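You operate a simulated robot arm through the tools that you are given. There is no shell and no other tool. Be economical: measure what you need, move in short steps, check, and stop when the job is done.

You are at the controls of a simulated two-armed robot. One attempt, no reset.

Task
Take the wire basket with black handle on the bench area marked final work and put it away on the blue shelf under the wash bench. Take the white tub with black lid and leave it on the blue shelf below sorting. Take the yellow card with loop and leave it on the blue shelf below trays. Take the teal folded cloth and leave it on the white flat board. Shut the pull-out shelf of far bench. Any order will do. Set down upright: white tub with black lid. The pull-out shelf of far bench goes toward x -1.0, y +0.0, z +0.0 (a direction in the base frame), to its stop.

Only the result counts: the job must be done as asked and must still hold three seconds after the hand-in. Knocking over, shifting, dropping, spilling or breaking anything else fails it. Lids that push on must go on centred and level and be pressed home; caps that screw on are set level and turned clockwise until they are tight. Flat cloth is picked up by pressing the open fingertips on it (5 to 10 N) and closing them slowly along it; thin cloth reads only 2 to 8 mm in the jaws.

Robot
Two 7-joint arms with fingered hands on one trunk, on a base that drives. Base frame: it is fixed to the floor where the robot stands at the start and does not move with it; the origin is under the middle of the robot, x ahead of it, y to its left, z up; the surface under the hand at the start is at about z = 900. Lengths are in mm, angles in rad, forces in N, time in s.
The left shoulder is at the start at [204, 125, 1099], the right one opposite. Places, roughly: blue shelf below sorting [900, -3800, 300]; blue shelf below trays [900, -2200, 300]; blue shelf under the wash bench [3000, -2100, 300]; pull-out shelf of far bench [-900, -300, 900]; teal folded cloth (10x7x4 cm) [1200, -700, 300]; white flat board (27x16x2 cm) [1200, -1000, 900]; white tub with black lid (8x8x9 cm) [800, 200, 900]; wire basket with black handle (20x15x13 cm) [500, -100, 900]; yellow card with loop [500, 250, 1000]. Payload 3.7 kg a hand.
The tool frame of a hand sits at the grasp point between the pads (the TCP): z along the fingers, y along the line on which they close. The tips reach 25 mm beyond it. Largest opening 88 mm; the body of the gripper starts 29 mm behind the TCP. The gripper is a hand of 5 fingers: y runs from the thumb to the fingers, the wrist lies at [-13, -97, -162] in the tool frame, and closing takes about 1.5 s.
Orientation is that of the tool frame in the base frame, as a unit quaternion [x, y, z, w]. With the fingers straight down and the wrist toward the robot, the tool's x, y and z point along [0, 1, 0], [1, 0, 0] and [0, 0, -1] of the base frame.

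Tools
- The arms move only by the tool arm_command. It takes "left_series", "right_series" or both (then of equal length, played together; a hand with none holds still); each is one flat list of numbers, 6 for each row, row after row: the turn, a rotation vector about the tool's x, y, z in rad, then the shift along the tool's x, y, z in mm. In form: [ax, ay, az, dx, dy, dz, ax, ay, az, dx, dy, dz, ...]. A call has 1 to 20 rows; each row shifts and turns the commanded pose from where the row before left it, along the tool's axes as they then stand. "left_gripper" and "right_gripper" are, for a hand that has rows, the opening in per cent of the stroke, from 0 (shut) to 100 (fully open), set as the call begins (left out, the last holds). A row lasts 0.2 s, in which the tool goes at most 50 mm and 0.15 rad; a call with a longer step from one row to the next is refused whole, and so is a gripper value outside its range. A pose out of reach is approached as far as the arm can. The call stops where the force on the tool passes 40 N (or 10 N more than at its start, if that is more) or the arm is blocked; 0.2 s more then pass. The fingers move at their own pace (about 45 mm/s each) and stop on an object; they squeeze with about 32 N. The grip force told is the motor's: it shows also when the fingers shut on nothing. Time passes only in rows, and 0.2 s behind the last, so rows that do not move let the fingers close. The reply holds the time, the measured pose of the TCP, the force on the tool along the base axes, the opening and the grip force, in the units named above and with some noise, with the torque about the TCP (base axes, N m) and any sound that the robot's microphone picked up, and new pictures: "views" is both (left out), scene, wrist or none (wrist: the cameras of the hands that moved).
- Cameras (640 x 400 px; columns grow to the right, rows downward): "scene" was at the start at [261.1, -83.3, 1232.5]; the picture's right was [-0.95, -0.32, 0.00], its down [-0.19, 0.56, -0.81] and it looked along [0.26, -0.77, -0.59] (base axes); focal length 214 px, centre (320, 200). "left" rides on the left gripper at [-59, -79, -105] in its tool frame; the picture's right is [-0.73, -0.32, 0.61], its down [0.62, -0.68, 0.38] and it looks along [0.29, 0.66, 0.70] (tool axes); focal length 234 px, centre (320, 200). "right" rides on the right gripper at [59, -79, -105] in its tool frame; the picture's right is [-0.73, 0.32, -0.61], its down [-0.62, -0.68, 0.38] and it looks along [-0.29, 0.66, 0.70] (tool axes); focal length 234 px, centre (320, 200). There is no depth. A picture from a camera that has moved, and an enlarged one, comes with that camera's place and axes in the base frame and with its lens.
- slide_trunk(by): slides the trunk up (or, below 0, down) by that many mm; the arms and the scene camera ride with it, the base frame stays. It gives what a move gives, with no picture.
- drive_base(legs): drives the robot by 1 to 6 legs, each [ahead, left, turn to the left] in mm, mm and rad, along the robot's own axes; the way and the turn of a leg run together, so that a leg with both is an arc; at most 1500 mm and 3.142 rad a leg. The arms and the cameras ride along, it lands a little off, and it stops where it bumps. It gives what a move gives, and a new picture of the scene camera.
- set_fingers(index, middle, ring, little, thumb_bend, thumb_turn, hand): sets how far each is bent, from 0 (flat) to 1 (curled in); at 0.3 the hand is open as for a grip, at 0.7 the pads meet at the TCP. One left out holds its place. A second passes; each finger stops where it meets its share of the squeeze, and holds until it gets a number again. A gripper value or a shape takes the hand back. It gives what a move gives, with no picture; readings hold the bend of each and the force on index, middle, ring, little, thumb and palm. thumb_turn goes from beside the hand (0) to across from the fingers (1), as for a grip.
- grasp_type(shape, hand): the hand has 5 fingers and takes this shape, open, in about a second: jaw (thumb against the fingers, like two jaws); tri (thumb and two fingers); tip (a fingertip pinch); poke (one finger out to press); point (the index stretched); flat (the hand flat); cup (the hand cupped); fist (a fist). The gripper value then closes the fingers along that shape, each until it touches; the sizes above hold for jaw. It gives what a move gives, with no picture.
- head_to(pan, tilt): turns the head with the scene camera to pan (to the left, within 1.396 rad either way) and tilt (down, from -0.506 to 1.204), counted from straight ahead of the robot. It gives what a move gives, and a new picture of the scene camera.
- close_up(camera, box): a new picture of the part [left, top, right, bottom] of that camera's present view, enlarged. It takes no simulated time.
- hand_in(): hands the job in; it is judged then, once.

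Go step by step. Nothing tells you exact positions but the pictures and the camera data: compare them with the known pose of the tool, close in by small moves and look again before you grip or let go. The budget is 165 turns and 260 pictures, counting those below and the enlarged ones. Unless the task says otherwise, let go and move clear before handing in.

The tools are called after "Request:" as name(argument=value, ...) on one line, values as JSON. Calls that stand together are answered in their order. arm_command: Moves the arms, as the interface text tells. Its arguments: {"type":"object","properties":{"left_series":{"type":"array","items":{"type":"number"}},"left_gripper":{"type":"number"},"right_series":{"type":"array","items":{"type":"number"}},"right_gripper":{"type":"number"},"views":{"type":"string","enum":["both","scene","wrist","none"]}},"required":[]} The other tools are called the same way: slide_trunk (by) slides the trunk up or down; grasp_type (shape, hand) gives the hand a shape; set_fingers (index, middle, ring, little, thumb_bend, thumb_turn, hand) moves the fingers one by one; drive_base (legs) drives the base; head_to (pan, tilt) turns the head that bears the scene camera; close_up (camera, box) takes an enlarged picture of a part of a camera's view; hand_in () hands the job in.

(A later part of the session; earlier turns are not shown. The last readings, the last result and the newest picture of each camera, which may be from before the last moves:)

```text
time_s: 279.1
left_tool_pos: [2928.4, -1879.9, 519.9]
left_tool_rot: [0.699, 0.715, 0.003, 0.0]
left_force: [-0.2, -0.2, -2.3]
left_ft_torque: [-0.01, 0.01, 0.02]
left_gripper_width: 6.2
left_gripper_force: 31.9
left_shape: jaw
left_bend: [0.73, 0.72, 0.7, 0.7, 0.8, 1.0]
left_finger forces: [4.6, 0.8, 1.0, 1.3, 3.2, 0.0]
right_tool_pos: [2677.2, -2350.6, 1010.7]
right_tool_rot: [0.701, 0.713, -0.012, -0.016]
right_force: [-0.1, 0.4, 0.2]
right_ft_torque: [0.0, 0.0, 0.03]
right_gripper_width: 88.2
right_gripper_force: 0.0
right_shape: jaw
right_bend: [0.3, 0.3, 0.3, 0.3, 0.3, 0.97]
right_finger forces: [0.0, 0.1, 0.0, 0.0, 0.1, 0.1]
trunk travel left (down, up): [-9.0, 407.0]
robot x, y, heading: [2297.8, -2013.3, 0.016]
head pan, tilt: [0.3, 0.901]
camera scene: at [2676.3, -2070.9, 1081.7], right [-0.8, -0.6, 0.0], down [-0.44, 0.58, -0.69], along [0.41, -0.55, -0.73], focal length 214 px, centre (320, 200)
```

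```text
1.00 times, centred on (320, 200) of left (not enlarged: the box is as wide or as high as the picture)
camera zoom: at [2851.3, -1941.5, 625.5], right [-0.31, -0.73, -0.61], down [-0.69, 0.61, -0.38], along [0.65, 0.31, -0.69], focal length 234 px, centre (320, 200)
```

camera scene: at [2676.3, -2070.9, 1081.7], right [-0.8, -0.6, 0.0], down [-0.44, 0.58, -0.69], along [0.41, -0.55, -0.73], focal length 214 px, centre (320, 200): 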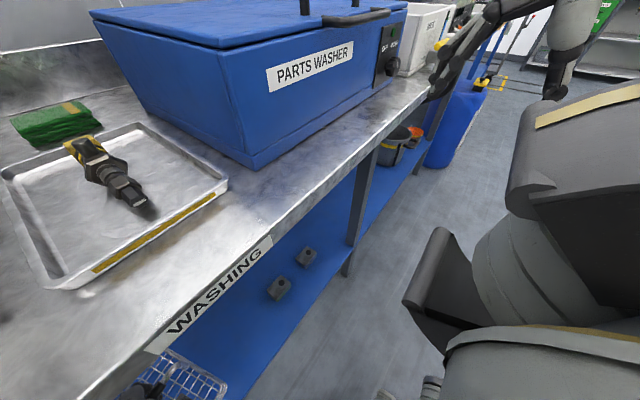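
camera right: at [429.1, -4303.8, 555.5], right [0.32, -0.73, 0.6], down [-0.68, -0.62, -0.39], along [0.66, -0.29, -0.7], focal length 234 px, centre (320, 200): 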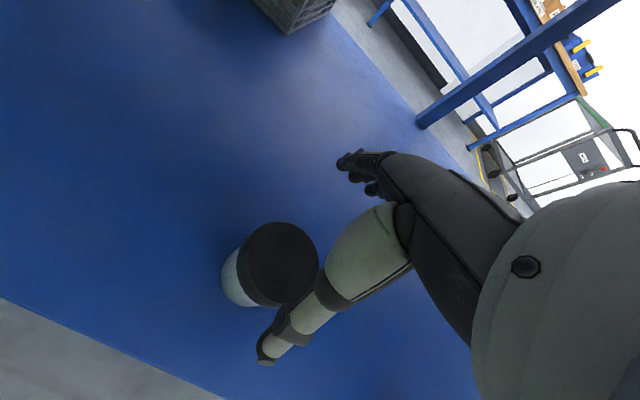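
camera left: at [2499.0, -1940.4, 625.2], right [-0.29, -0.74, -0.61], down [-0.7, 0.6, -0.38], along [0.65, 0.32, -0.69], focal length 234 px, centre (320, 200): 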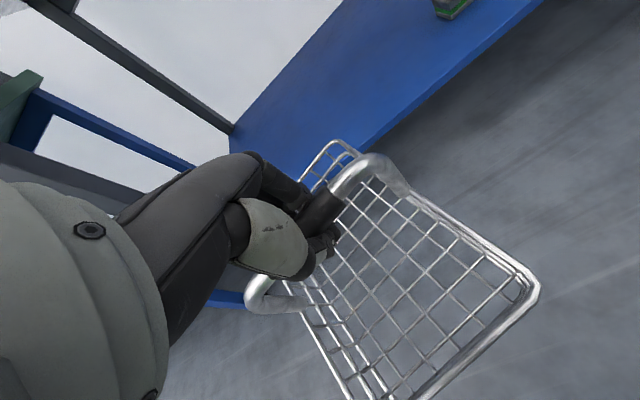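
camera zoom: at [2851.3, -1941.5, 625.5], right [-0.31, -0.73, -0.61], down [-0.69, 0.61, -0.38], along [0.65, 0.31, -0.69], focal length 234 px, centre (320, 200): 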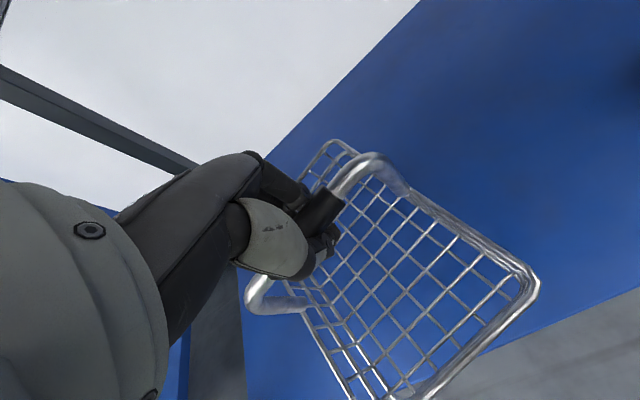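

The shelf front is at x≈2846, so I move 62 mm deeper and lower toward expected contact at TCP z≈416.

Request:
arm_command(left_series=[0, 0, 0, 0, 31, 0, 0, 0, 0, 0, 31, 0, 0, 0, 0, 0, 0, 35, 0, 0, 0, 0, 0, 35, 0, 0, 0, 0, 0, 15, 0, 0, 0, 0, 0, 5, 0, 0, 0, 0, 0, 4, 0, 0, 0, 0, 0, 3], views="wrist")

```text
time_s: 280.9
left_tool_pos: [2990.5, -1877.7, 424.9]
left_tool_rot: [0.7, 0.714, 0.002, 0.0]
left_force: [0.8, -0.4, -1.5]
left_ft_torque: [0.01, 0.02, 0.0]
left_gripper_width: 6.1
left_gripper_force: 32.1
left_shape: jaw
left_bend: [0.73, 0.72, 0.7, 0.7, 0.8, 1.0]
left_finger forces: [4.1, 0.4, 0.6, 1.3, 3.0, 0.0]
right_tool_pos: [2676.9, -2350.6, 1011.3]
right_tool_rot: [0.702, 0.712, -0.012, -0.017]
right_force: [0.0, 0.0, -0.9]
right_ft_torque: [0.03, 0.0, -0.03]
right_gripper_width: 88.0
right_gripper_force: 0.0
right_shape: jaw
right_bend: [0.3, 0.3, 0.3, 0.3, 0.3, 0.97]
right_finger forces: [0.0, 0.0, 0.0, 0.0, 0.1, 0.0]
trunk travel left (down, up): [-9.0, 407.0]
robot x, y, heading: [2301.8, -2012.4, 0.012]
head pan, tilt: [0.3, 0.901]
camera left: at [2913.0, -1939.5, 529.6], right [-0.31, -0.73, -0.61], down [-0.69, 0.61, -0.38], along [0.65, 0.31, -0.69], focal length 234 px, centre (320, 200)
```

left: 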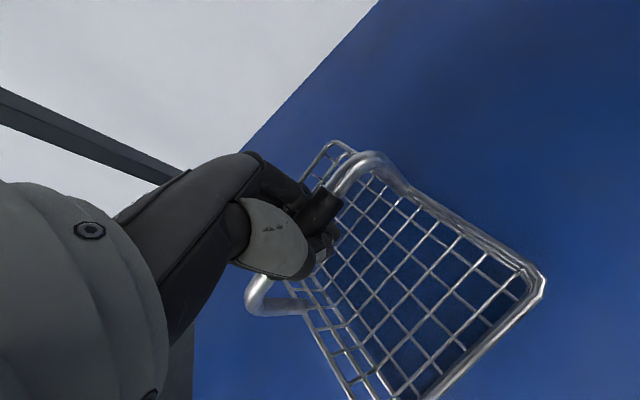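

Request:
arm_command(left_series=[0, 0, 0, 0, 0, 3, 0, 0, 0, 0, 0, 3, 0, 0, 0, 0, 0, 2, 0, 0, 0, 0, 0, 2, 0, 0, 0, 0, 0, 2], views="none")

```text
time_s: 282.1
left_tool_pos: [2991.3, -1878.5, 412.5]
left_tool_rot: [0.699, 0.715, 0.003, 0.0]
left_force: [-1.6, 0.4, 0.6]
left_ft_torque: [0.01, 0.0, -0.03]
left_gripper_width: 5.8
left_gripper_force: 32.1
left_shape: jaw
left_bend: [0.73, 0.72, 0.7, 0.7, 0.8, 1.0]
left_finger forces: [2.6, 0.1, 0.1, 1.0, 1.2, 0.1]
right_tool_pos: [2676.5, -2349.5, 1010.8]
right_tool_rot: [0.701, 0.713, -0.013, -0.017]
right_force: [0.1, -0.1, -0.2]
right_ft_torque: [0.02, 0.01, 0.03]
right_gripper_width: 87.9
right_gripper_force: 0.0
right_shape: jaw
right_bend: [0.3, 0.3, 0.3, 0.3, 0.3, 0.97]
right_finger forces: [0.0, 0.0, 0.0, 0.1, 0.0, 0.1]
trunk travel left (down, up): [-9.0, 407.0]
robot x, y, heading: [2299.2, -2009.4, 0.013]
head pan, tilt: [0.3, 0.901]
```

Weight has come off, so the basket is touching down. One more 2 mm, then I open.

Request:
arm_command(left_series=[0, 0, 0, 0, 0, 2], views="none")

Request:
arm_command(left_gripper=100, left_series=[0, 0, 0, 0, 0, 0, 0, 0, 0, 0, 0, 0, 0, 0, 0, 0, 0, 0, 0, 0, 0, 0, 0, 0, 0, 0, 0, 0, 0, 0, 0, 0, 0, 0, 0, 0, 0, 0, 0, 0, 0, 0], views="wrist")

```text
time_s: 282.5
left_tool_pos: [2993.2, -1878.2, 410.3]
left_tool_rot: [0.7, 0.714, 0.002, 0.0]
left_force: [-0.5, -0.6, 0.4]
left_ft_torque: [0.0, 0.03, -0.02]
left_gripper_width: 5.7
left_gripper_force: 31.9
left_shape: jaw
left_bend: [0.73, 0.72, 0.7, 0.7, 0.8, 1.0]
left_finger forces: [0.5, 0.0, 0.0, 0.7, 1.0, 0.0]
right_tool_pos: [2677.4, -2350.5, 1010.9]
right_tool_rot: [0.701, 0.713, -0.012, -0.017]
right_force: [-0.3, 0.1, 0.0]
right_ft_torque: [-0.03, 0.0, 0.01]
right_gripper_width: 88.0
right_gripper_force: 0.1
right_shape: jaw
right_bend: [0.3, 0.3, 0.3, 0.3, 0.3, 0.97]
right_finger forces: [0.0, 0.0, 0.0, 0.0, 0.0, 0.0]
trunk travel left (down, up): [-9.0, 407.0]
robot x, y, heading: [2304.6, -2009.3, 0.015]
head pan, tilt: [0.3, 0.901]
```

```text
time_s: 284.1
left_tool_pos: [2992.4, -1877.9, 409.1]
left_tool_rot: [0.7, 0.714, 0.003, 0.0]
left_force: [-0.3, -0.2, 0.4]
left_ft_torque: [0.02, 0.0, 0.02]
left_gripper_width: 87.5
left_gripper_force: 0.0
left_shape: jaw
left_bend: [0.3, 0.3, 0.3, 0.3, 0.3, 0.98]
left_finger forces: [0.0, 0.1, 0.0, 0.1, 0.1, 0.0]
right_tool_pos: [2676.9, -2350.9, 1012.1]
right_tool_rot: [0.701, 0.713, -0.012, -0.017]
right_force: [0.5, -0.5, 1.2]
right_ft_torque: [0.03, -0.02, 0.04]
right_gripper_width: 87.8
right_gripper_force: 0.0
right_shape: jaw
right_bend: [0.3, 0.3, 0.3, 0.3, 0.3, 0.97]
right_finger forces: [0.0, 0.1, 0.0, 0.0, 0.0, 0.0]
trunk travel left (down, up): [-9.0, 407.0]
robot x, y, heading: [2297.7, -2010.8, 0.009]
head pan, tilt: [0.3, 0.901]
camera left: at [2913.9, -1939.7, 514.4], right [-0.31, -0.73, -0.61], down [-0.69, 0.61, -0.38], along [0.65, 0.31, -0.69], focal length 234 px, centre (320, 200)
```

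left: 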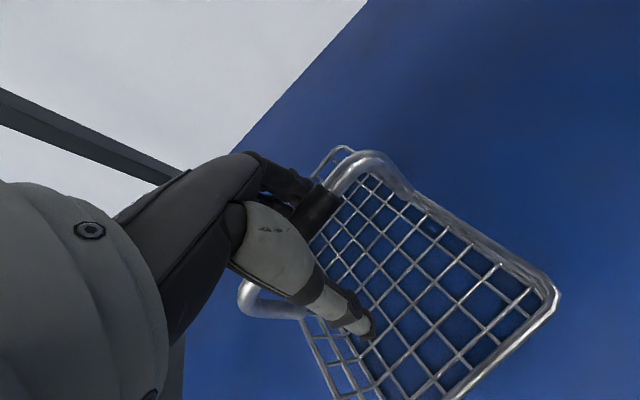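

The basket stands on the shelf. I rise straight up off the handle.

Request:
arm_command(left_series=[0, 0, 0, 0, 0, -15, 0, 0, 0, 0, 0, -25, 0, 0, 0, 0, 0, -35, 0, 0, 0, 0, 0, -35], views="wrist")

```text
time_s: 285.1
left_tool_pos: [2989.4, -1877.0, 519.5]
left_tool_rot: [0.699, 0.715, 0.003, 0.0]
left_force: [-0.4, -0.7, 0.0]
left_ft_torque: [0.04, 0.0, -0.04]
left_gripper_width: 87.9
left_gripper_force: 0.1
left_shape: jaw
left_bend: [0.3, 0.3, 0.3, 0.3, 0.3, 0.98]
left_finger forces: [0.0, 0.1, 0.1, 0.0, 0.0, 0.0]
right_tool_pos: [2676.9, -2350.7, 1011.0]
right_tool_rot: [0.702, 0.712, -0.012, -0.017]
right_force: [-0.1, 0.3, 0.9]
right_ft_torque: [-0.01, -0.03, -0.01]
right_gripper_width: 87.9
right_gripper_force: 0.1
right_shape: jaw
right_bend: [0.3, 0.3, 0.3, 0.3, 0.3, 0.97]
right_finger forces: [0.0, 0.0, 0.1, 0.0, 0.0, 0.0]
trunk travel left (down, up): [-9.0, 407.0]
robot x, y, heading: [2299.2, -2005.9, 0.015]
head pan, tilt: [0.3, 0.901]
camera left: at [2910.8, -1939.9, 623.6], right [-0.31, -0.73, -0.61], down [-0.69, 0.61, -0.38], along [0.65, 0.31, -0.69], focal length 234 px, centre (320, 200)
```

left: 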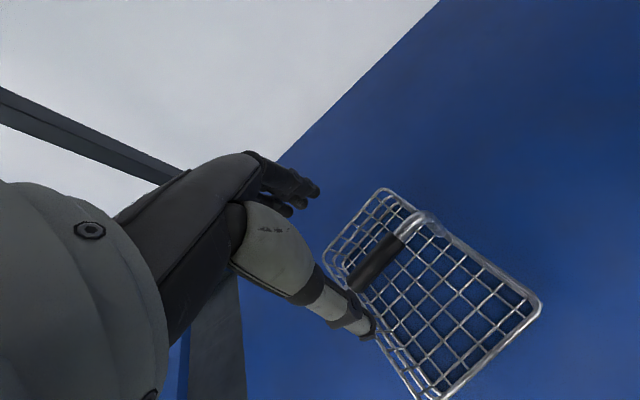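

The basket is fully on the shelf. I back out and raise the trunk and left hand for the turn to the main bench.

Request:
drive_base(legs=[[-400, 0, 0]])

Request:
slide_trunk(by=280)

Request:
arm_command(left_series=[0, 0, 0, 0, -10, -40, 0, 0, 0, 0, -10, -40, 0, 0, 0, 0, -10, -40, 0, 0, 0, 0, -10, -40, 0, 0, 0, 0, -10, -40, 0, 0, 0, 0, -10, -40, 0, 0, 0, 0, -10, -40, 0, 0, 0, 0, -10, -40], views="none")

Request:
head_to(pan=0.2, tilt=0.6)

```text
time_s: 287.6
left_tool_pos: [2582.3, -1878.0, 518.7]
left_tool_rot: [0.697, 0.717, 0.001, 0.0]
left_force: [0.6, 0.1, 0.6]
left_ft_torque: [0.01, 0.03, 0.01]
left_gripper_width: 87.4
left_gripper_force: 0.1
left_shape: jaw
left_bend: [0.3, 0.3, 0.3, 0.3, 0.3, 0.98]
left_finger forces: [0.0, 0.0, 0.0, 0.1, 0.0, 0.0]
right_tool_pos: [2274.4, -2354.1, 1011.5]
right_tool_rot: [0.698, 0.716, -0.013, -0.017]
right_force: [0.0, 0.2, 0.6]
right_ft_torque: [-0.02, -0.02, 0.03]
right_gripper_width: 88.1
right_gripper_force: 0.1
right_shape: jaw
right_bend: [0.3, 0.3, 0.3, 0.3, 0.3, 0.97]
right_finger forces: [0.0, 0.0, 0.0, 0.1, 0.1, 0.0]
trunk travel left (down, up): [-9.0, 407.0]
robot x, y, heading: [1892.8, -2018.4, 0.019]
head pan, tilt: [0.3, 0.901]
camera scene: at [2268.9, -2072.0, 1077.4], right [-0.79, -0.61, 0.0], down [-0.47, 0.61, -0.65], along [0.39, -0.51, -0.76], focal length 214 px, centre (320, 200)
```

scene: 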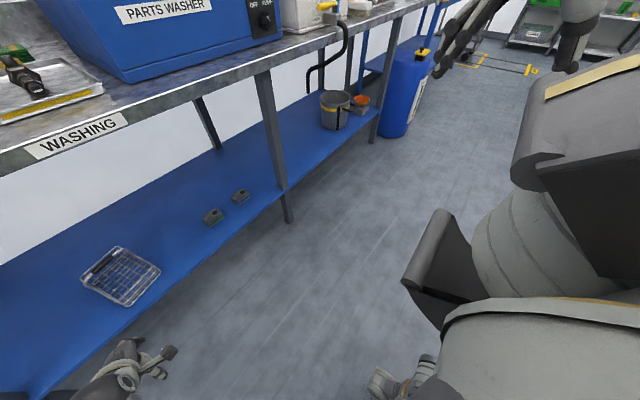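

```text
time_s: 290.4
left_tool_pos: [2581.8, -1878.8, 797.8]
left_tool_rot: [0.697, 0.717, 0.001, 0.0]
left_force: [-0.5, 0.2, -0.1]
left_ft_torque: [-0.01, 0.01, 0.01]
left_gripper_width: 87.7
left_gripper_force: 0.1
left_shape: jaw
left_bend: [0.3, 0.3, 0.3, 0.3, 0.3, 0.98]
left_finger forces: [0.0, 0.0, 0.0, 0.0, 0.0, 0.0]
right_tool_pos: [2274.2, -2354.6, 1290.0]
right_tool_rot: [0.698, 0.716, -0.011, -0.017]
right_force: [1.0, 1.1, -0.3]
right_ft_torque: [0.0, -0.01, -0.04]
right_gripper_width: 87.9
right_gripper_force: 0.1
right_shape: jaw
right_bend: [0.3, 0.3, 0.3, 0.3, 0.3, 0.97]
right_finger forces: [0.0, 0.0, 0.1, 0.1, 0.0, 0.1]
trunk travel left (down, up): [-289.0, 127.0]
robot x, y, heading: [1893.7, -2017.7, 0.021]
head pan, tilt: [0.3, 0.901]
```

```text
time_s: 292.2
left_tool_pos: [2498.8, -1880.6, 1117.7]
left_tool_rot: [0.697, 0.717, 0.002, 0.0]
left_force: [-0.2, -0.6, 0.2]
left_ft_torque: [-0.02, -0.01, -0.01]
left_gripper_width: 87.7
left_gripper_force: 0.1
left_shape: jaw
left_bend: [0.3, 0.3, 0.3, 0.3, 0.3, 0.98]
left_finger forces: [0.1, 0.1, 0.1, 0.0, 0.0, 0.0]
right_tool_pos: [2272.8, -2354.7, 1289.7]
right_tool_rot: [0.698, 0.716, -0.012, -0.016]
right_force: [1.1, -0.4, -0.9]
right_ft_torque: [-0.03, 0.03, -0.01]
right_gripper_width: 88.3
right_gripper_force: 0.1
right_shape: jaw
right_bend: [0.3, 0.3, 0.3, 0.3, 0.3, 0.97]
right_finger forces: [0.1, 0.0, 0.0, 0.0, 0.1, 0.0]
trunk travel left (down, up): [-289.0, 127.0]
robot x, y, heading: [1890.8, -2019.7, 0.023]
head pan, tilt: [0.3, 0.901]
```

```text
time_s: 293.0
left_tool_pos: [2499.1, -1880.8, 1116.2]
left_tool_rot: [0.697, 0.717, 0.002, 0.0]
left_force: [0.6, 0.3, 1.1]
left_ft_torque: [0.0, 0.0, -0.03]
left_gripper_width: 87.5
left_gripper_force: 0.1
left_shape: jaw
left_bend: [0.3, 0.3, 0.3, 0.3, 0.3, 0.98]
left_finger forces: [0.1, 0.0, 0.1, 0.1, 0.0, 0.1]
right_tool_pos: [2274.3, -2354.4, 1290.3]
right_tool_rot: [0.698, 0.715, -0.012, -0.016]
right_force: [-0.6, -0.5, 0.1]
right_ft_torque: [0.01, 0.0, -0.02]
right_gripper_width: 87.9
right_gripper_force: 0.0
right_shape: jaw
right_bend: [0.3, 0.3, 0.3, 0.3, 0.3, 0.97]
right_finger forces: [0.0, 0.1, 0.1, 0.0, 0.0, 0.0]
trunk travel left (down, up): [-289.0, 127.0]
robot x, y, heading: [1892.9, -2016.6, 0.019]
head pan, tilt: [0.201, 0.6]
camera scene: at [2050.1, -1996.8, 1412.9], right [0.22, -0.98, 0.0], down [-0.55, -0.12, -0.82], along [0.8, 0.18, -0.57], focal length 214 px, centre (320, 200)
```

scene: 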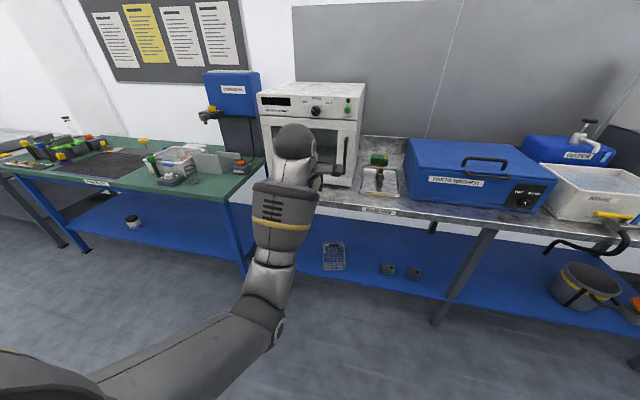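

The basket sits well on the washing-bench shelf. Now I go to the cloth and board: turn, drive to y≈-850 and face the main bench from this side.

Request:
drive_base(legs=[[0, 0, 1.55], [1150, -100, 0], [0, 0, 1.57]])

Request:
head_to(pan=0.0, tilt=0.8)

```text
time_s: 306.5
left_tool_pos: [1354.7, -1004.3, 1117.6]
left_tool_rot: [0.721, -0.693, 0.0, 0.002]
left_force: [0.7, 0.1, -0.6]
left_ft_torque: [0.01, 0.02, 0.01]
left_gripper_width: 88.0
left_gripper_force: 0.1
left_shape: jaw
left_bend: [0.3, 0.3, 0.3, 0.3, 0.3, 0.98]
left_finger forces: [0.0, 0.1, 0.0, 0.0, 0.0, 0.0]
right_tool_pos: [1573.0, -527.5, 1291.3]
right_tool_rot: [0.719, -0.695, 0.017, -0.012]
right_force: [-0.8, -0.2, 0.3]
right_ft_torque: [-0.01, -0.01, 0.03]
right_gripper_width: 87.9
right_gripper_force: 0.1
right_shape: jaw
right_bend: [0.3, 0.3, 0.3, 0.3, 0.3, 0.97]
right_finger forces: [0.1, 0.0, 0.0, 0.0, 0.0, 0.0]
trunk travel left (down, up): [-289.0, 127.0]
robot x, y, heading: [1956.7, -862.3, -3.108]
head pan, tilt: [0.201, 0.6]
camera scene: at [1800.8, -885.4, 1412.9], right [-0.23, 0.97, 0.0], down [0.55, 0.13, -0.83], along [-0.8, -0.19, -0.56], focal length 214 px, centre (320, 200)
```

scene: 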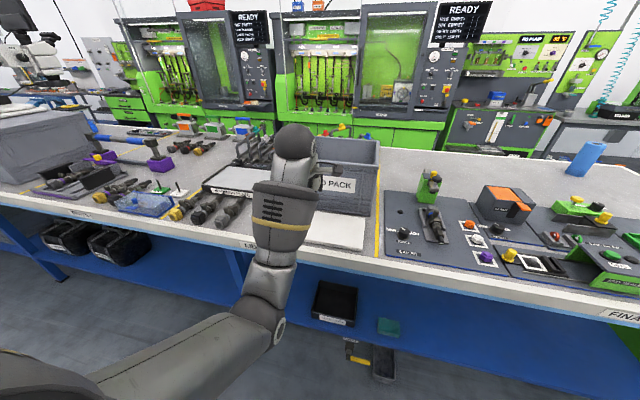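

```text
time_s: 307.3
left_tool_pos: [1355.6, -1003.6, 1117.2]
left_tool_rot: [0.721, -0.693, -0.001, 0.002]
left_force: [0.2, 0.4, -0.4]
left_ft_torque: [-0.04, -0.01, 0.0]
left_gripper_width: 87.6
left_gripper_force: 0.0
left_shape: jaw
left_bend: [0.3, 0.3, 0.3, 0.3, 0.3, 0.98]
left_finger forces: [0.1, 0.1, 0.1, 0.0, 0.0, 0.0]
right_tool_pos: [1574.0, -530.1, 1291.0]
right_tool_rot: [0.719, -0.694, 0.016, -0.013]
right_force: [-0.6, 0.5, 0.8]
right_ft_torque: [-0.01, -0.02, -0.02]
right_gripper_width: 88.2
right_gripper_force: 0.1
right_shape: jaw
right_bend: [0.3, 0.3, 0.3, 0.3, 0.3, 0.97]
right_finger forces: [0.1, 0.0, 0.0, 0.0, 0.1, 0.0]
trunk travel left (down, up): [-289.0, 127.0]
robot x, y, heading: [1957.8, -859.7, -3.111]
head pan, tilt: [0.0, 0.799]
camera scene: at [1806.2, -867.5, 1396.1], right [-0.03, 1.0, 0.0], down [0.72, 0.02, -0.7], along [-0.7, -0.02, -0.72], focal length 214 px, centre (320, 200)
```

scene: 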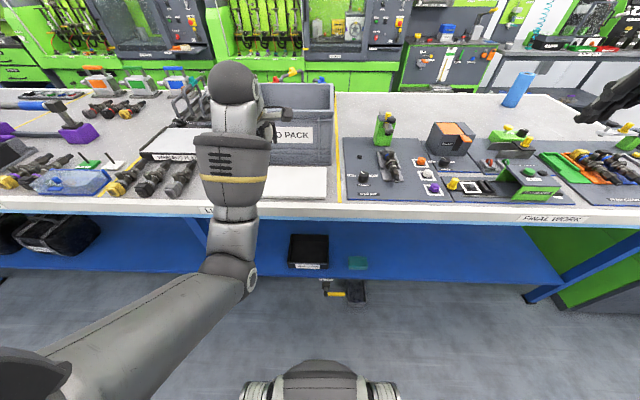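

I see the teal cloth on the blue shelf right of a black tray, and the white board on the bench in front of the TO PACK crate. I zoom in on both.

Request:
close_up(camera="scene", box=[270, 215, 430, 315])

Request:
close_up(camera="scene", box=[180, 120, 380, 245])

```text
4.00 times, centred on (350, 265) of scene
camera zoom: at [1806.2, -867.5, 1396.1], right [-0.03, 1.0, 0.0], down [0.72, 0.02, -0.7], along [-0.7, -0.02, -0.72], focal length 858 px, centre (200, -60)
```

zoom: 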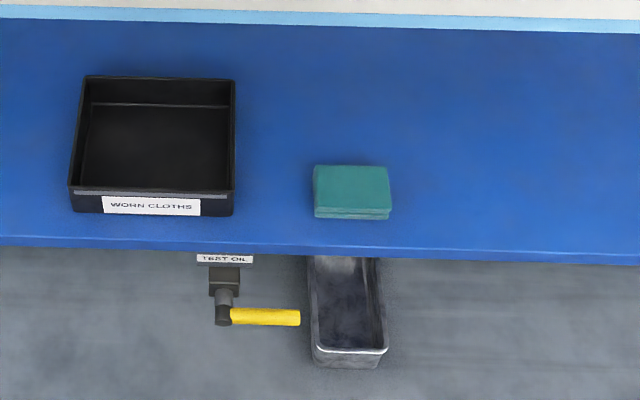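

```text
3.20 times, centred on (280, 182) of scene
camera zoom: at [1806.2, -867.5, 1396.1], right [-0.03, 1.0, 0.0], down [0.72, 0.02, -0.7], along [-0.7, -0.02, -0.72], focal length 686 px, centre (448, 256)
```

zoom: 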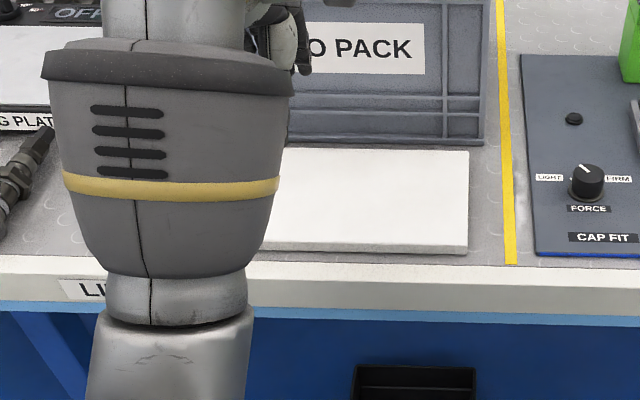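

The cloth is at about (1231,-680), 100 mm along y, on the shelf; the board spans x 1175–1335, y -1132 to -862. There's a valve lever under the shelf edge to stay clear of. I'll use the left hand, so I shift the robot right and back, then lower the arm before the trunk.

Request:
drive_base(legs=[[-130, -310, -0.03]])

Request:
arm_command(left_series=[0, 0, 0, 0, 5, 40, 0, 0, 0, 0, 5, 40, 0, 0, 0, 0, 5, 40, 0, 0, 0, 0, 5, 40, 0, 0, 0, 0, 5, 40, 0, 0, 0, 0, 5, 40, 0, 0, 0, 0, 5, 40, 0, 0, 0, 0, 5, 40], views="none")

Request:
slide_trunk(by=-285)

Request:
head_to(pan=0.1, tilt=0.7)

```text
time_s: 310.6
left_tool_pos: [1478.0, -673.6, 1116.3]
left_tool_rot: [0.712, -0.702, 0.0, 0.002]
left_force: [-0.4, -0.3, 0.1]
left_ft_torque: [0.02, 0.0, 0.0]
left_gripper_width: 87.7
left_gripper_force: 0.1
left_shape: jaw
left_bend: [0.3, 0.3, 0.3, 0.3, 0.3, 0.98]
left_finger forces: [0.1, 0.1, 0.0, 0.1, 0.0, 0.0]
right_tool_pos: [1710.2, -205.8, 1291.0]
right_tool_rot: [0.709, -0.705, 0.017, -0.011]
right_force: [0.6, -0.5, -0.9]
right_ft_torque: [0.01, -0.01, -0.02]
right_gripper_width: 88.1
right_gripper_force: 0.1
right_shape: jaw
right_bend: [0.3, 0.3, 0.3, 0.3, 0.3, 0.97]
right_finger forces: [0.1, 0.1, 0.0, 0.1, 0.0, 0.1]
trunk travel left (down, up): [-289.0, 127.0]
robot x, y, heading: [2084.9, -551.6, -3.134]
head pan, tilt: [0.0, 0.799]
camera scene: at [1933.1, -549.9, 1396.1], right [0.0, 1.0, 0.0], down [0.72, 0.0, -0.7], along [-0.7, 0.0, -0.72], focal length 214 px, centre (320, 200)
```

scene: 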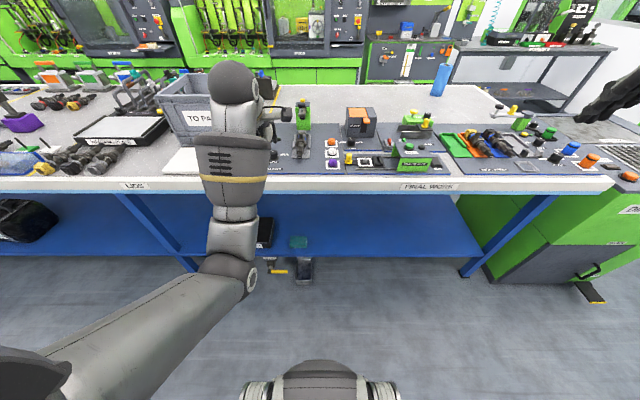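

```text
time_s: 312.4
left_tool_pos: [1435.8, -673.4, 796.9]
left_tool_rot: [0.712, -0.703, 0.0, 0.002]
left_force: [0.7, -0.2, 0.9]
left_ft_torque: [-0.01, 0.01, -0.03]
left_gripper_width: 87.5
left_gripper_force: 0.1
left_shape: jaw
left_bend: [0.3, 0.3, 0.3, 0.3, 0.3, 0.98]
left_finger forces: [0.0, 0.0, 0.0, 0.1, 0.1, 0.0]
right_tool_pos: [1710.6, -205.9, 1290.2]
right_tool_rot: [0.709, -0.704, 0.017, -0.012]
right_force: [0.2, -0.1, -0.2]
right_ft_torque: [0.01, 0.01, 0.01]
right_gripper_width: 87.9
right_gripper_force: 0.1
right_shape: jaw
right_bend: [0.3, 0.3, 0.3, 0.3, 0.3, 0.97]
right_finger forces: [0.1, 0.1, 0.0, 0.0, 0.1, 0.0]
trunk travel left (down, up): [-289.0, 127.0]
robot x, y, heading: [2084.3, -547.7, -3.136]
head pan, tilt: [0.0, 0.799]
```

```text
time_s: 315.3
left_tool_pos: [1436.1, -675.9, 513.4]
left_tool_rot: [0.711, -0.703, -0.001, 0.003]
left_force: [-0.7, 0.0, 0.9]
left_ft_torque: [-0.02, -0.01, -0.02]
left_gripper_width: 87.8
left_gripper_force: 0.0
left_shape: jaw
left_bend: [0.3, 0.3, 0.3, 0.3, 0.3, 0.98]
left_finger forces: [0.0, 0.0, 0.0, 0.1, 0.0, 0.0]
right_tool_pos: [1710.1, -205.3, 1006.9]
right_tool_rot: [0.71, -0.704, 0.017, -0.012]
right_force: [-0.1, -0.3, 0.1]
right_ft_torque: [-0.02, 0.0, 0.02]
right_gripper_width: 88.2
right_gripper_force: 0.1
right_shape: jaw
right_bend: [0.3, 0.3, 0.3, 0.3, 0.3, 0.97]
right_finger forces: [0.1, 0.0, 0.1, 0.0, 0.1, 0.1]
trunk travel left (down, up): [-4.0, 412.0]
robot x, y, heading: [2086.0, -548.5, -3.14]
head pan, tilt: [0.0, 0.799]
```

```text
time_s: 315.9
left_tool_pos: [1436.0, -675.1, 512.3]
left_tool_rot: [0.711, -0.703, 0.0, 0.003]
left_force: [0.7, 0.5, -0.5]
left_ft_torque: [-0.01, 0.01, 0.0]
left_gripper_width: 87.8
left_gripper_force: 0.0
left_shape: jaw
left_bend: [0.3, 0.3, 0.3, 0.3, 0.3, 0.98]
left_finger forces: [0.0, 0.0, 0.0, 0.0, 0.0, 0.0]
right_tool_pos: [1710.8, -205.7, 1006.9]
right_tool_rot: [0.709, -0.705, 0.017, -0.012]
right_force: [-0.8, 0.9, 0.2]
right_ft_torque: [-0.02, 0.0, -0.02]
right_gripper_width: 88.0
right_gripper_force: 0.0
right_shape: jaw
right_bend: [0.3, 0.3, 0.3, 0.3, 0.3, 0.97]
right_finger forces: [0.0, 0.1, 0.1, 0.0, 0.0, 0.0]
trunk travel left (down, up): [-4.0, 412.0]
robot x, y, heading: [2087.7, -547.6, -3.142]
head pan, tilt: [0.099, 0.7]
camera scene: at [1668.5, -559.5, 1085.9], right [-0.1, 0.99, 0.0], down [0.64, 0.07, -0.76], along [-0.76, -0.08, -0.64], focal length 214 px, centre (320, 200)
```

scene: 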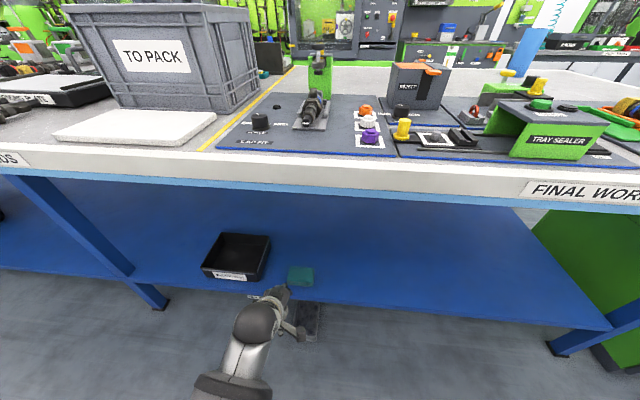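

The hand is lined up in front of the cloth. I check with zooms from both cameras.

Request:
close_up(camera="scene", box=[240, 220, 360, 295])

Request:
close_up(camera="left", box=[0, 0, 640, 400])

```text
5.33 times, centred on (300, 258) of scene
camera zoom: at [1668.5, -559.5, 1085.9], right [-0.1, 0.99, 0.0], down [0.64, 0.07, -0.76], along [-0.76, -0.08, -0.64], focal length 1144 px, centre (427, -107)
```

zoom: 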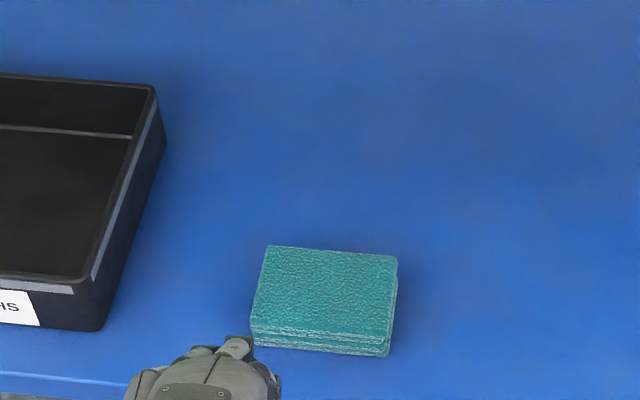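

```text
1.00 times, centred on (320, 200) of left (not enlarged: the box is as wide or as high as the picture)
camera zoom: at [1514.8, -616.8, 617.0], right [0.31, 0.73, -0.61], down [0.69, -0.62, -0.38], along [-0.66, -0.3, -0.69], focal length 234 px, centre (320, 200)
```

zoom: 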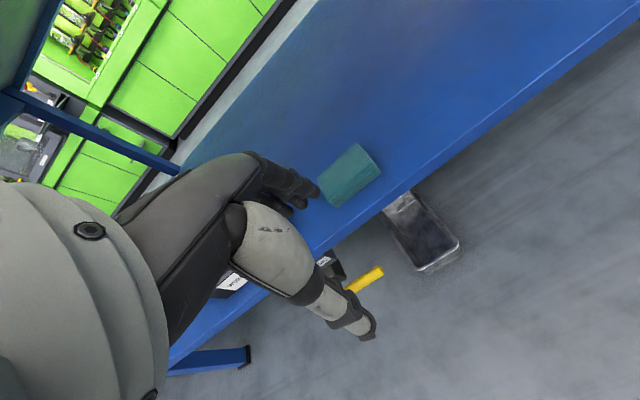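

I put the cloth centre at about (1229,-678), top z≈330. I drive 150 mm in and look again from above.

Request:
drive_base(legs=[[150, 0, 0]])

Request:
arm_command(left_series=[0, 0, 0, 0, 28, 0, 0, 0, 0, 0, 28, 0, 0, 0, 0, 0, 0, 35, 0, 0, 0, 0, 0, 35], views="both")

```text
time_s: 317.3
left_tool_pos: [1285.5, -674.0, 511.8]
left_tool_rot: [0.711, -0.703, -0.001, 0.002]
left_force: [0.1, 0.7, 0.3]
left_ft_torque: [-0.01, 0.02, 0.0]
left_gripper_width: 87.6
left_gripper_force: 0.1
left_shape: jaw
left_bend: [0.3, 0.3, 0.3, 0.3, 0.3, 0.98]
left_finger forces: [0.0, 0.1, 0.1, 0.0, 0.1, 0.0]
right_tool_pos: [1558.4, -205.7, 1005.7]
right_tool_rot: [0.709, -0.705, 0.017, -0.011]
right_force: [-0.2, -0.1, 0.7]
right_ft_torque: [0.03, 0.01, 0.03]
right_gripper_width: 88.0
right_gripper_force: 0.1
right_shape: jaw
right_bend: [0.3, 0.3, 0.3, 0.3, 0.3, 0.97]
right_finger forces: [0.1, 0.0, 0.1, 0.1, 0.1, 0.0]
trunk travel left (down, up): [-4.0, 412.0]
robot x, y, heading: [1935.1, -549.6, -3.138]
head pan, tilt: [0.099, 0.7]
camera scene: at [1516.7, -559.3, 1085.8], right [-0.1, 0.99, 0.0], down [0.64, 0.07, -0.76], along [-0.76, -0.08, -0.64], focal length 214 px, centre (320, 200)
```

scene: 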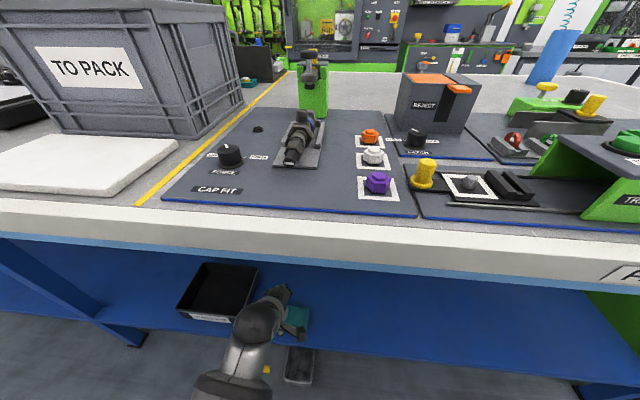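

```text
time_s: 318.3
left_tool_pos: [1230.9, -677.5, 443.2]
left_tool_rot: [0.711, -0.703, 0.0, 0.003]
left_force: [0.1, 1.2, -1.2]
left_ft_torque: [0.01, -0.01, 0.03]
left_gripper_width: 87.6
left_gripper_force: 0.0
left_shape: jaw
left_bend: [0.3, 0.3, 0.3, 0.3, 0.3, 0.98]
left_finger forces: [0.1, 0.1, 0.0, 0.0, 0.0, 0.1]
right_tool_pos: [1559.9, -204.8, 1006.4]
right_tool_rot: [0.709, -0.705, 0.016, -0.012]
right_force: [0.2, -0.4, -0.4]
right_ft_torque: [-0.02, 0.02, 0.01]
right_gripper_width: 88.0
right_gripper_force: 0.0
right_shape: jaw
right_bend: [0.3, 0.3, 0.3, 0.3, 0.3, 0.97]
right_finger forces: [0.0, 0.0, 0.0, 0.0, 0.0, 0.0]
trunk travel left (down, up): [-4.0, 412.0]
robot x, y, heading: [1934.5, -548.1, -3.14]
head pan, tilt: [0.099, 0.7]
camera scene: at [1516.9, -559.3, 1085.9], right [-0.1, 0.99, 0.0], down [0.64, 0.07, -0.76], along [-0.76, -0.08, -0.64], focal length 214 px, centre (320, 200)
camera left: at [1308.6, -617.8, 546.9], right [0.31, 0.73, -0.61], down [0.69, -0.62, -0.38], along [-0.66, -0.3, -0.69], focal length 234 px, centre (320, 200)
```

scene: 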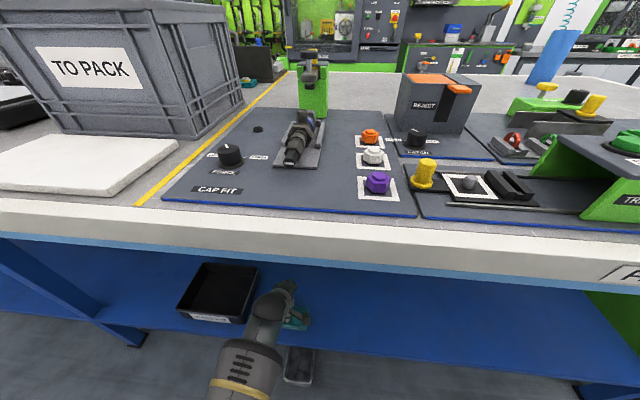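
left: 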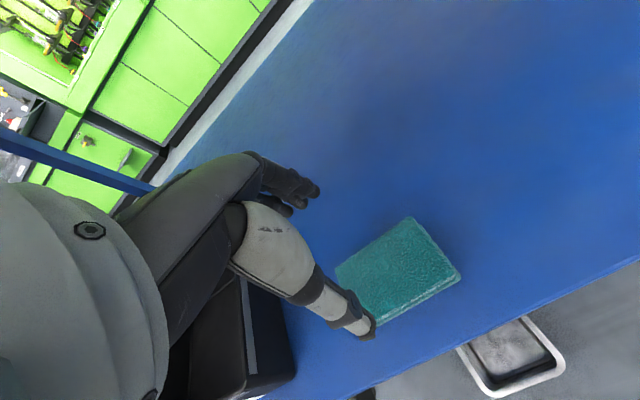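

The cloth centre is at (1233,-672), right under the hand. I spread the fingers and lower around it.

Request:
set_fingers(hand="left", index=0.2, middle=0.2, ring=0.2, little=0.2, thumb_bend=0.2, thumb_turn=1.0)

Request:
arm_command(left_series=[0, 0, 0, -5, -2, 35, 0, 0, 0, 0, 0, 35, 0, 0, 0, 0, 0, 20, 0, 0, 0, 0, 0, 8, 0, 0, 0, 0, 0, 5, 0, 0, 0, 0, 0, 4], views="wrist")

```text
time_s: 319.3
left_tool_pos: [1230.4, -677.0, 441.9]
left_tool_rot: [0.711, -0.703, 0.0, 0.003]
left_force: [1.0, -0.1, 0.7]
left_ft_torque: [0.0, 0.01, 0.03]
left_gripper_width: 103.1
left_gripper_force: 0.1
left_shape: fingers
left_bend: [0.2, 0.2, 0.2, 0.2, 0.2, 0.97]
left_finger forces: [0.1, 0.0, 0.0, 0.0, 0.1, 0.1]
right_tool_pos: [1558.5, -205.2, 1006.9]
right_tool_rot: [0.709, -0.705, 0.017, -0.013]
right_force: [-0.2, 0.3, -0.6]
right_ft_torque: [-0.03, -0.03, 0.0]
right_gripper_width: 87.9
right_gripper_force: 0.0
right_shape: jaw
right_bend: [0.3, 0.3, 0.3, 0.3, 0.3, 0.97]
right_finger forces: [0.0, 0.0, 0.1, 0.0, 0.1, 0.0]
trunk travel left (down, up): [-4.0, 412.0]
robot x, y, heading: [1934.4, -549.8, -3.142]
head pan, tilt: [0.099, 0.7]
```

```text
time_s: 320.7
left_tool_pos: [1229.9, -669.8, 335.3]
left_tool_rot: [0.712, -0.703, 0.001, 0.003]
left_force: [0.1, 0.6, 0.0]
left_ft_torque: [0.04, -0.02, -0.01]
left_gripper_width: 103.4
left_gripper_force: 0.0
left_shape: fingers
left_bend: [0.2, 0.2, 0.2, 0.2, 0.2, 0.97]
left_finger forces: [0.0, 0.1, 0.0, 0.0, 0.0, 0.0]
right_tool_pos: [1559.0, -206.1, 1005.1]
right_tool_rot: [0.709, -0.705, 0.016, -0.012]
right_force: [-0.3, -0.1, 0.2]
right_ft_torque: [0.01, -0.01, -0.01]
right_gripper_width: 88.0
right_gripper_force: 0.1
right_shape: jaw
right_bend: [0.3, 0.3, 0.3, 0.3, 0.3, 0.97]
right_finger forces: [0.0, 0.0, 0.0, 0.1, 0.0, 0.1]
trunk travel left (down, up): [-4.0, 412.0]
robot x, y, heading: [1936.9, -551.6, -3.144]
head pan, tilt: [0.099, 0.7]
camera left: at [1307.8, -611.8, 439.8], right [0.31, 0.73, -0.61], down [0.69, -0.62, -0.38], along [-0.66, -0.3, -0.69], focal length 234 px, centre (320, 200)
```

left: 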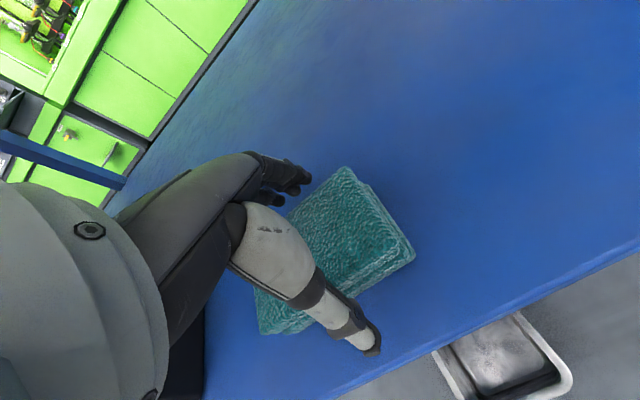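

The hand straddles the cloth. I lower 6 mm more and close.

Request:
arm_command(left_series=[0, 0, 0, 0, 0, 3, 0, 0, 0, 0, 0, 3], views="none")

Request:
arm_command(left_gripper=0, left_series=[0, 0, 0, 0, 0, 0, 0, 0, 0, 0, 0, 0, 0, 0, 0, 0, 0, 0, 0, 0, 0, 0, 0, 0, 0, 0, 0, 0, 0, 0, 0, 0, 0, 0, 0, 0, 0, 0, 0, 0, 0, 0, 0, 0, 0, 0, 0, 0, 0, 0, 0, 0, 0, 0], views="wrist")

```text
time_s: 321.3
left_tool_pos: [1229.3, -672.2, 328.1]
left_tool_rot: [0.711, -0.703, 0.0, 0.002]
left_force: [-0.2, -0.5, -0.8]
left_ft_torque: [0.03, 0.03, 0.02]
left_gripper_width: 103.3
left_gripper_force: 0.2
left_shape: fingers
left_bend: [0.2, 0.2, 0.2, 0.2, 0.2, 0.97]
left_finger forces: [0.1, 0.1, 0.0, 0.0, 0.0, 0.0]
right_tool_pos: [1558.3, -204.8, 1006.5]
right_tool_rot: [0.709, -0.705, 0.016, -0.012]
right_force: [-0.6, -1.2, -0.5]
right_ft_torque: [-0.03, -0.02, -0.02]
right_gripper_width: 88.1
right_gripper_force: 0.1
right_shape: jaw
right_bend: [0.3, 0.3, 0.3, 0.3, 0.3, 0.97]
right_finger forces: [0.0, 0.0, 0.0, 0.0, 0.0, 0.0]
trunk travel left (down, up): [-4.0, 412.0]
robot x, y, heading: [1933.1, -548.5, -3.139]
head pan, tilt: [0.099, 0.7]
```

```text
time_s: 323.3
left_tool_pos: [1230.6, -670.9, 329.6]
left_tool_rot: [0.711, -0.703, 0.0, 0.002]
left_force: [-0.7, 0.4, 0.6]
left_ft_torque: [-0.07, 0.05, -0.06]
left_gripper_width: 58.7
left_gripper_force: 32.0
left_shape: jaw
left_bend: [0.28, 0.39, 0.36, 0.34, 0.58, 0.98]
left_finger forces: [16.0, 8.8, 3.6, 2.5, 30.1, 0.0]
right_tool_pos: [1559.5, -205.8, 1005.7]
right_tool_rot: [0.709, -0.705, 0.017, -0.012]
right_force: [0.3, 0.3, -0.2]
right_ft_torque: [-0.01, -0.02, -0.02]
right_gripper_width: 88.1
right_gripper_force: 0.1
right_shape: jaw
right_bend: [0.3, 0.3, 0.3, 0.3, 0.3, 0.97]
right_finger forces: [0.0, 0.0, 0.0, 0.1, 0.0, 0.0]
trunk travel left (down, up): [-4.0, 412.0]
robot x, y, heading: [1934.0, -551.2, -3.142]
head pan, tilt: [0.099, 0.7]
camera left: at [1308.3, -612.5, 433.4], right [0.31, 0.73, -0.61], down [0.69, -0.62, -0.38], along [-0.66, -0.3, -0.69], focal length 234 px, centre (320, 200)
```

left: 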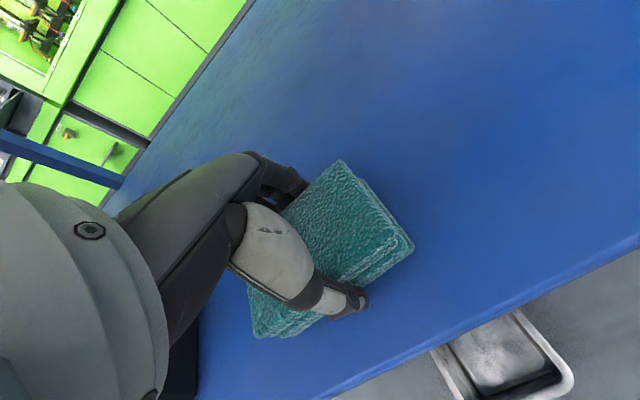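

Gripped across its 7 cm width with 32 N. I lift and check.

Request:
arm_command(left_series=[0, 0, 0, 0, 0, -15, 0, 0, 0, 0, 0, -25, 0, 0, 0, 0, 0, -35, 0, 0, 0, 0, 0, -35, 0, 0, 0, 0, 0, -35], views="wrist")

```text
time_s: 324.5
left_tool_pos: [1230.9, -669.5, 475.8]
left_tool_rot: [0.71, -0.704, 0.0, 0.002]
left_force: [0.8, 0.7, 0.2]
left_ft_torque: [0.02, 0.04, 0.01]
left_gripper_width: 58.4
left_gripper_force: 32.1
left_shape: jaw
left_bend: [0.28, 0.39, 0.37, 0.36, 0.59, 0.97]
left_finger forces: [15.9, 8.5, 3.6, 2.2, 30.4, 0.0]
right_tool_pos: [1559.1, -205.7, 1005.8]
right_tool_rot: [0.709, -0.705, 0.018, -0.012]
right_force: [-0.4, -0.3, 0.7]
right_ft_torque: [-0.02, 0.0, -0.02]
right_gripper_width: 87.8
right_gripper_force: 0.1
right_shape: jaw
right_bend: [0.3, 0.3, 0.3, 0.3, 0.3, 0.97]
right_finger forces: [0.0, 0.0, 0.1, 0.0, 0.1, 0.0]
trunk travel left (down, up): [-4.0, 412.0]
robot x, y, heading: [1934.6, -549.1, -3.142]
head pan, tilt: [0.099, 0.7]
camera left: at [1308.9, -610.3, 580.2], right [0.31, 0.73, -0.61], down [0.69, -0.62, -0.38], along [-0.66, -0.3, -0.69], focal length 234 px, centre (320, 200)
```

left: 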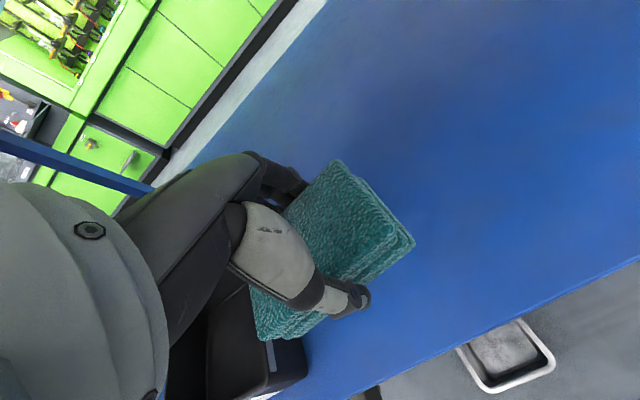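

The cloth is held level. I back out, raise the trunk and lift the hand above bench height.

Request:
drive_base(legs=[[-270, 0, 0]])

Request:
slide_trunk(by=250)

Request:
arm_command(left_series=[0, 0, 0, 0, -5, -40, 0, 0, 0, 0, -5, -40, 0, 0, 0, 0, -5, -40, 0, 0, 0, 0, -5, -40, 0, 0, 0, 0, -5, -40, 0, 0, 0, 0, -5, -40, 0, 0, 0, 0, -5, -40, 0, 0, 0, 0, -5, -40, 0, 0, 0, 0, -5, -40], views="none")

```text
time_s: 326.4
left_tool_pos: [1499.7, -667.8, 475.5]
left_tool_rot: [0.71, -0.704, 0.001, 0.002]
left_force: [-0.2, -0.4, 0.1]
left_ft_torque: [0.03, 0.0, -0.01]
left_gripper_width: 58.1
left_gripper_force: 32.2
left_shape: jaw
left_bend: [0.28, 0.4, 0.37, 0.36, 0.59, 0.97]
left_finger forces: [16.1, 8.5, 3.5, 2.5, 30.7, 0.0]
right_tool_pos: [1830.4, -204.2, 1005.4]
right_tool_rot: [0.708, -0.706, 0.017, -0.011]
right_force: [-0.1, 0.7, -1.2]
right_ft_torque: [0.0, 0.0, 0.02]
right_gripper_width: 88.0
right_gripper_force: 0.0
right_shape: jaw
right_bend: [0.3, 0.3, 0.3, 0.3, 0.3, 0.97]
right_finger forces: [0.0, 0.0, 0.0, 0.0, 0.0, 0.0]
trunk travel left (down, up): [-4.0, 412.0]
robot x, y, heading: [2200.7, -549.0, 3.147]
head pan, tilt: [0.099, 0.7]
camera scene: at [1787.2, -558.1, 1086.1], right [-0.1, 1.0, 0.0], down [0.64, 0.06, -0.77], along [-0.76, -0.08, -0.64], focal length 214 px, centre (320, 200)
```

scene: 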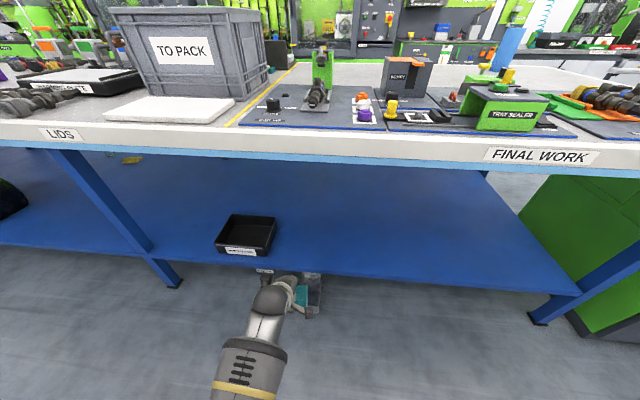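

```text
time_s: 329.0
left_tool_pos: [1499.5, -666.7, 724.1]
left_tool_rot: [0.71, -0.704, 0.001, 0.001]
left_force: [-0.7, -0.4, 0.0]
left_ft_torque: [-0.01, -0.01, 0.04]
left_gripper_width: 58.1
left_gripper_force: 32.5
left_shape: jaw
left_bend: [0.28, 0.4, 0.37, 0.37, 0.59, 0.97]
left_finger forces: [16.0, 8.4, 3.5, 2.6, 30.5, 0.0]
right_tool_pos: [1829.8, -203.6, 1255.5]
right_tool_rot: [0.708, -0.705, 0.018, -0.014]
right_force: [-0.7, -0.4, 0.7]
right_ft_torque: [0.01, -0.03, 0.0]
right_gripper_width: 87.9
right_gripper_force: 0.0
right_shape: jaw
right_bend: [0.3, 0.3, 0.3, 0.3, 0.3, 0.97]
right_finger forces: [0.0, 0.0, 0.0, 0.1, 0.1, 0.0]
trunk travel left (down, up): [-254.0, 162.0]
robot x, y, heading: [2204.8, -549.6, 3.141]
head pan, tilt: [0.099, 0.7]
```

```text
time_s: 331.0
left_tool_pos: [1548.2, -666.4, 1086.6]
left_tool_rot: [0.71, -0.704, 0.0, 0.003]
left_force: [0.3, 0.6, 0.0]
left_ft_torque: [0.03, 0.0, -0.02]
left_gripper_width: 57.9
left_gripper_force: 31.9
left_shape: jaw
left_bend: [0.28, 0.4, 0.37, 0.42, 0.59, 0.97]
left_finger forces: [15.7, 8.3, 3.7, 2.6, 30.6, 0.1]
right_tool_pos: [1830.8, -203.4, 1254.3]
right_tool_rot: [0.708, -0.706, 0.017, -0.012]
right_force: [0.6, 0.0, -0.2]
right_ft_torque: [0.02, 0.0, 0.0]
right_gripper_width: 87.9
right_gripper_force: 0.1
right_shape: jaw
right_bend: [0.3, 0.3, 0.3, 0.3, 0.3, 0.97]
right_finger forces: [0.0, 0.1, 0.1, 0.0, 0.0, 0.0]
trunk travel left (down, up): [-254.0, 162.0]
robot x, y, heading: [2204.9, -553.9, 3.139]
head pan, tilt: [0.099, 0.7]
```

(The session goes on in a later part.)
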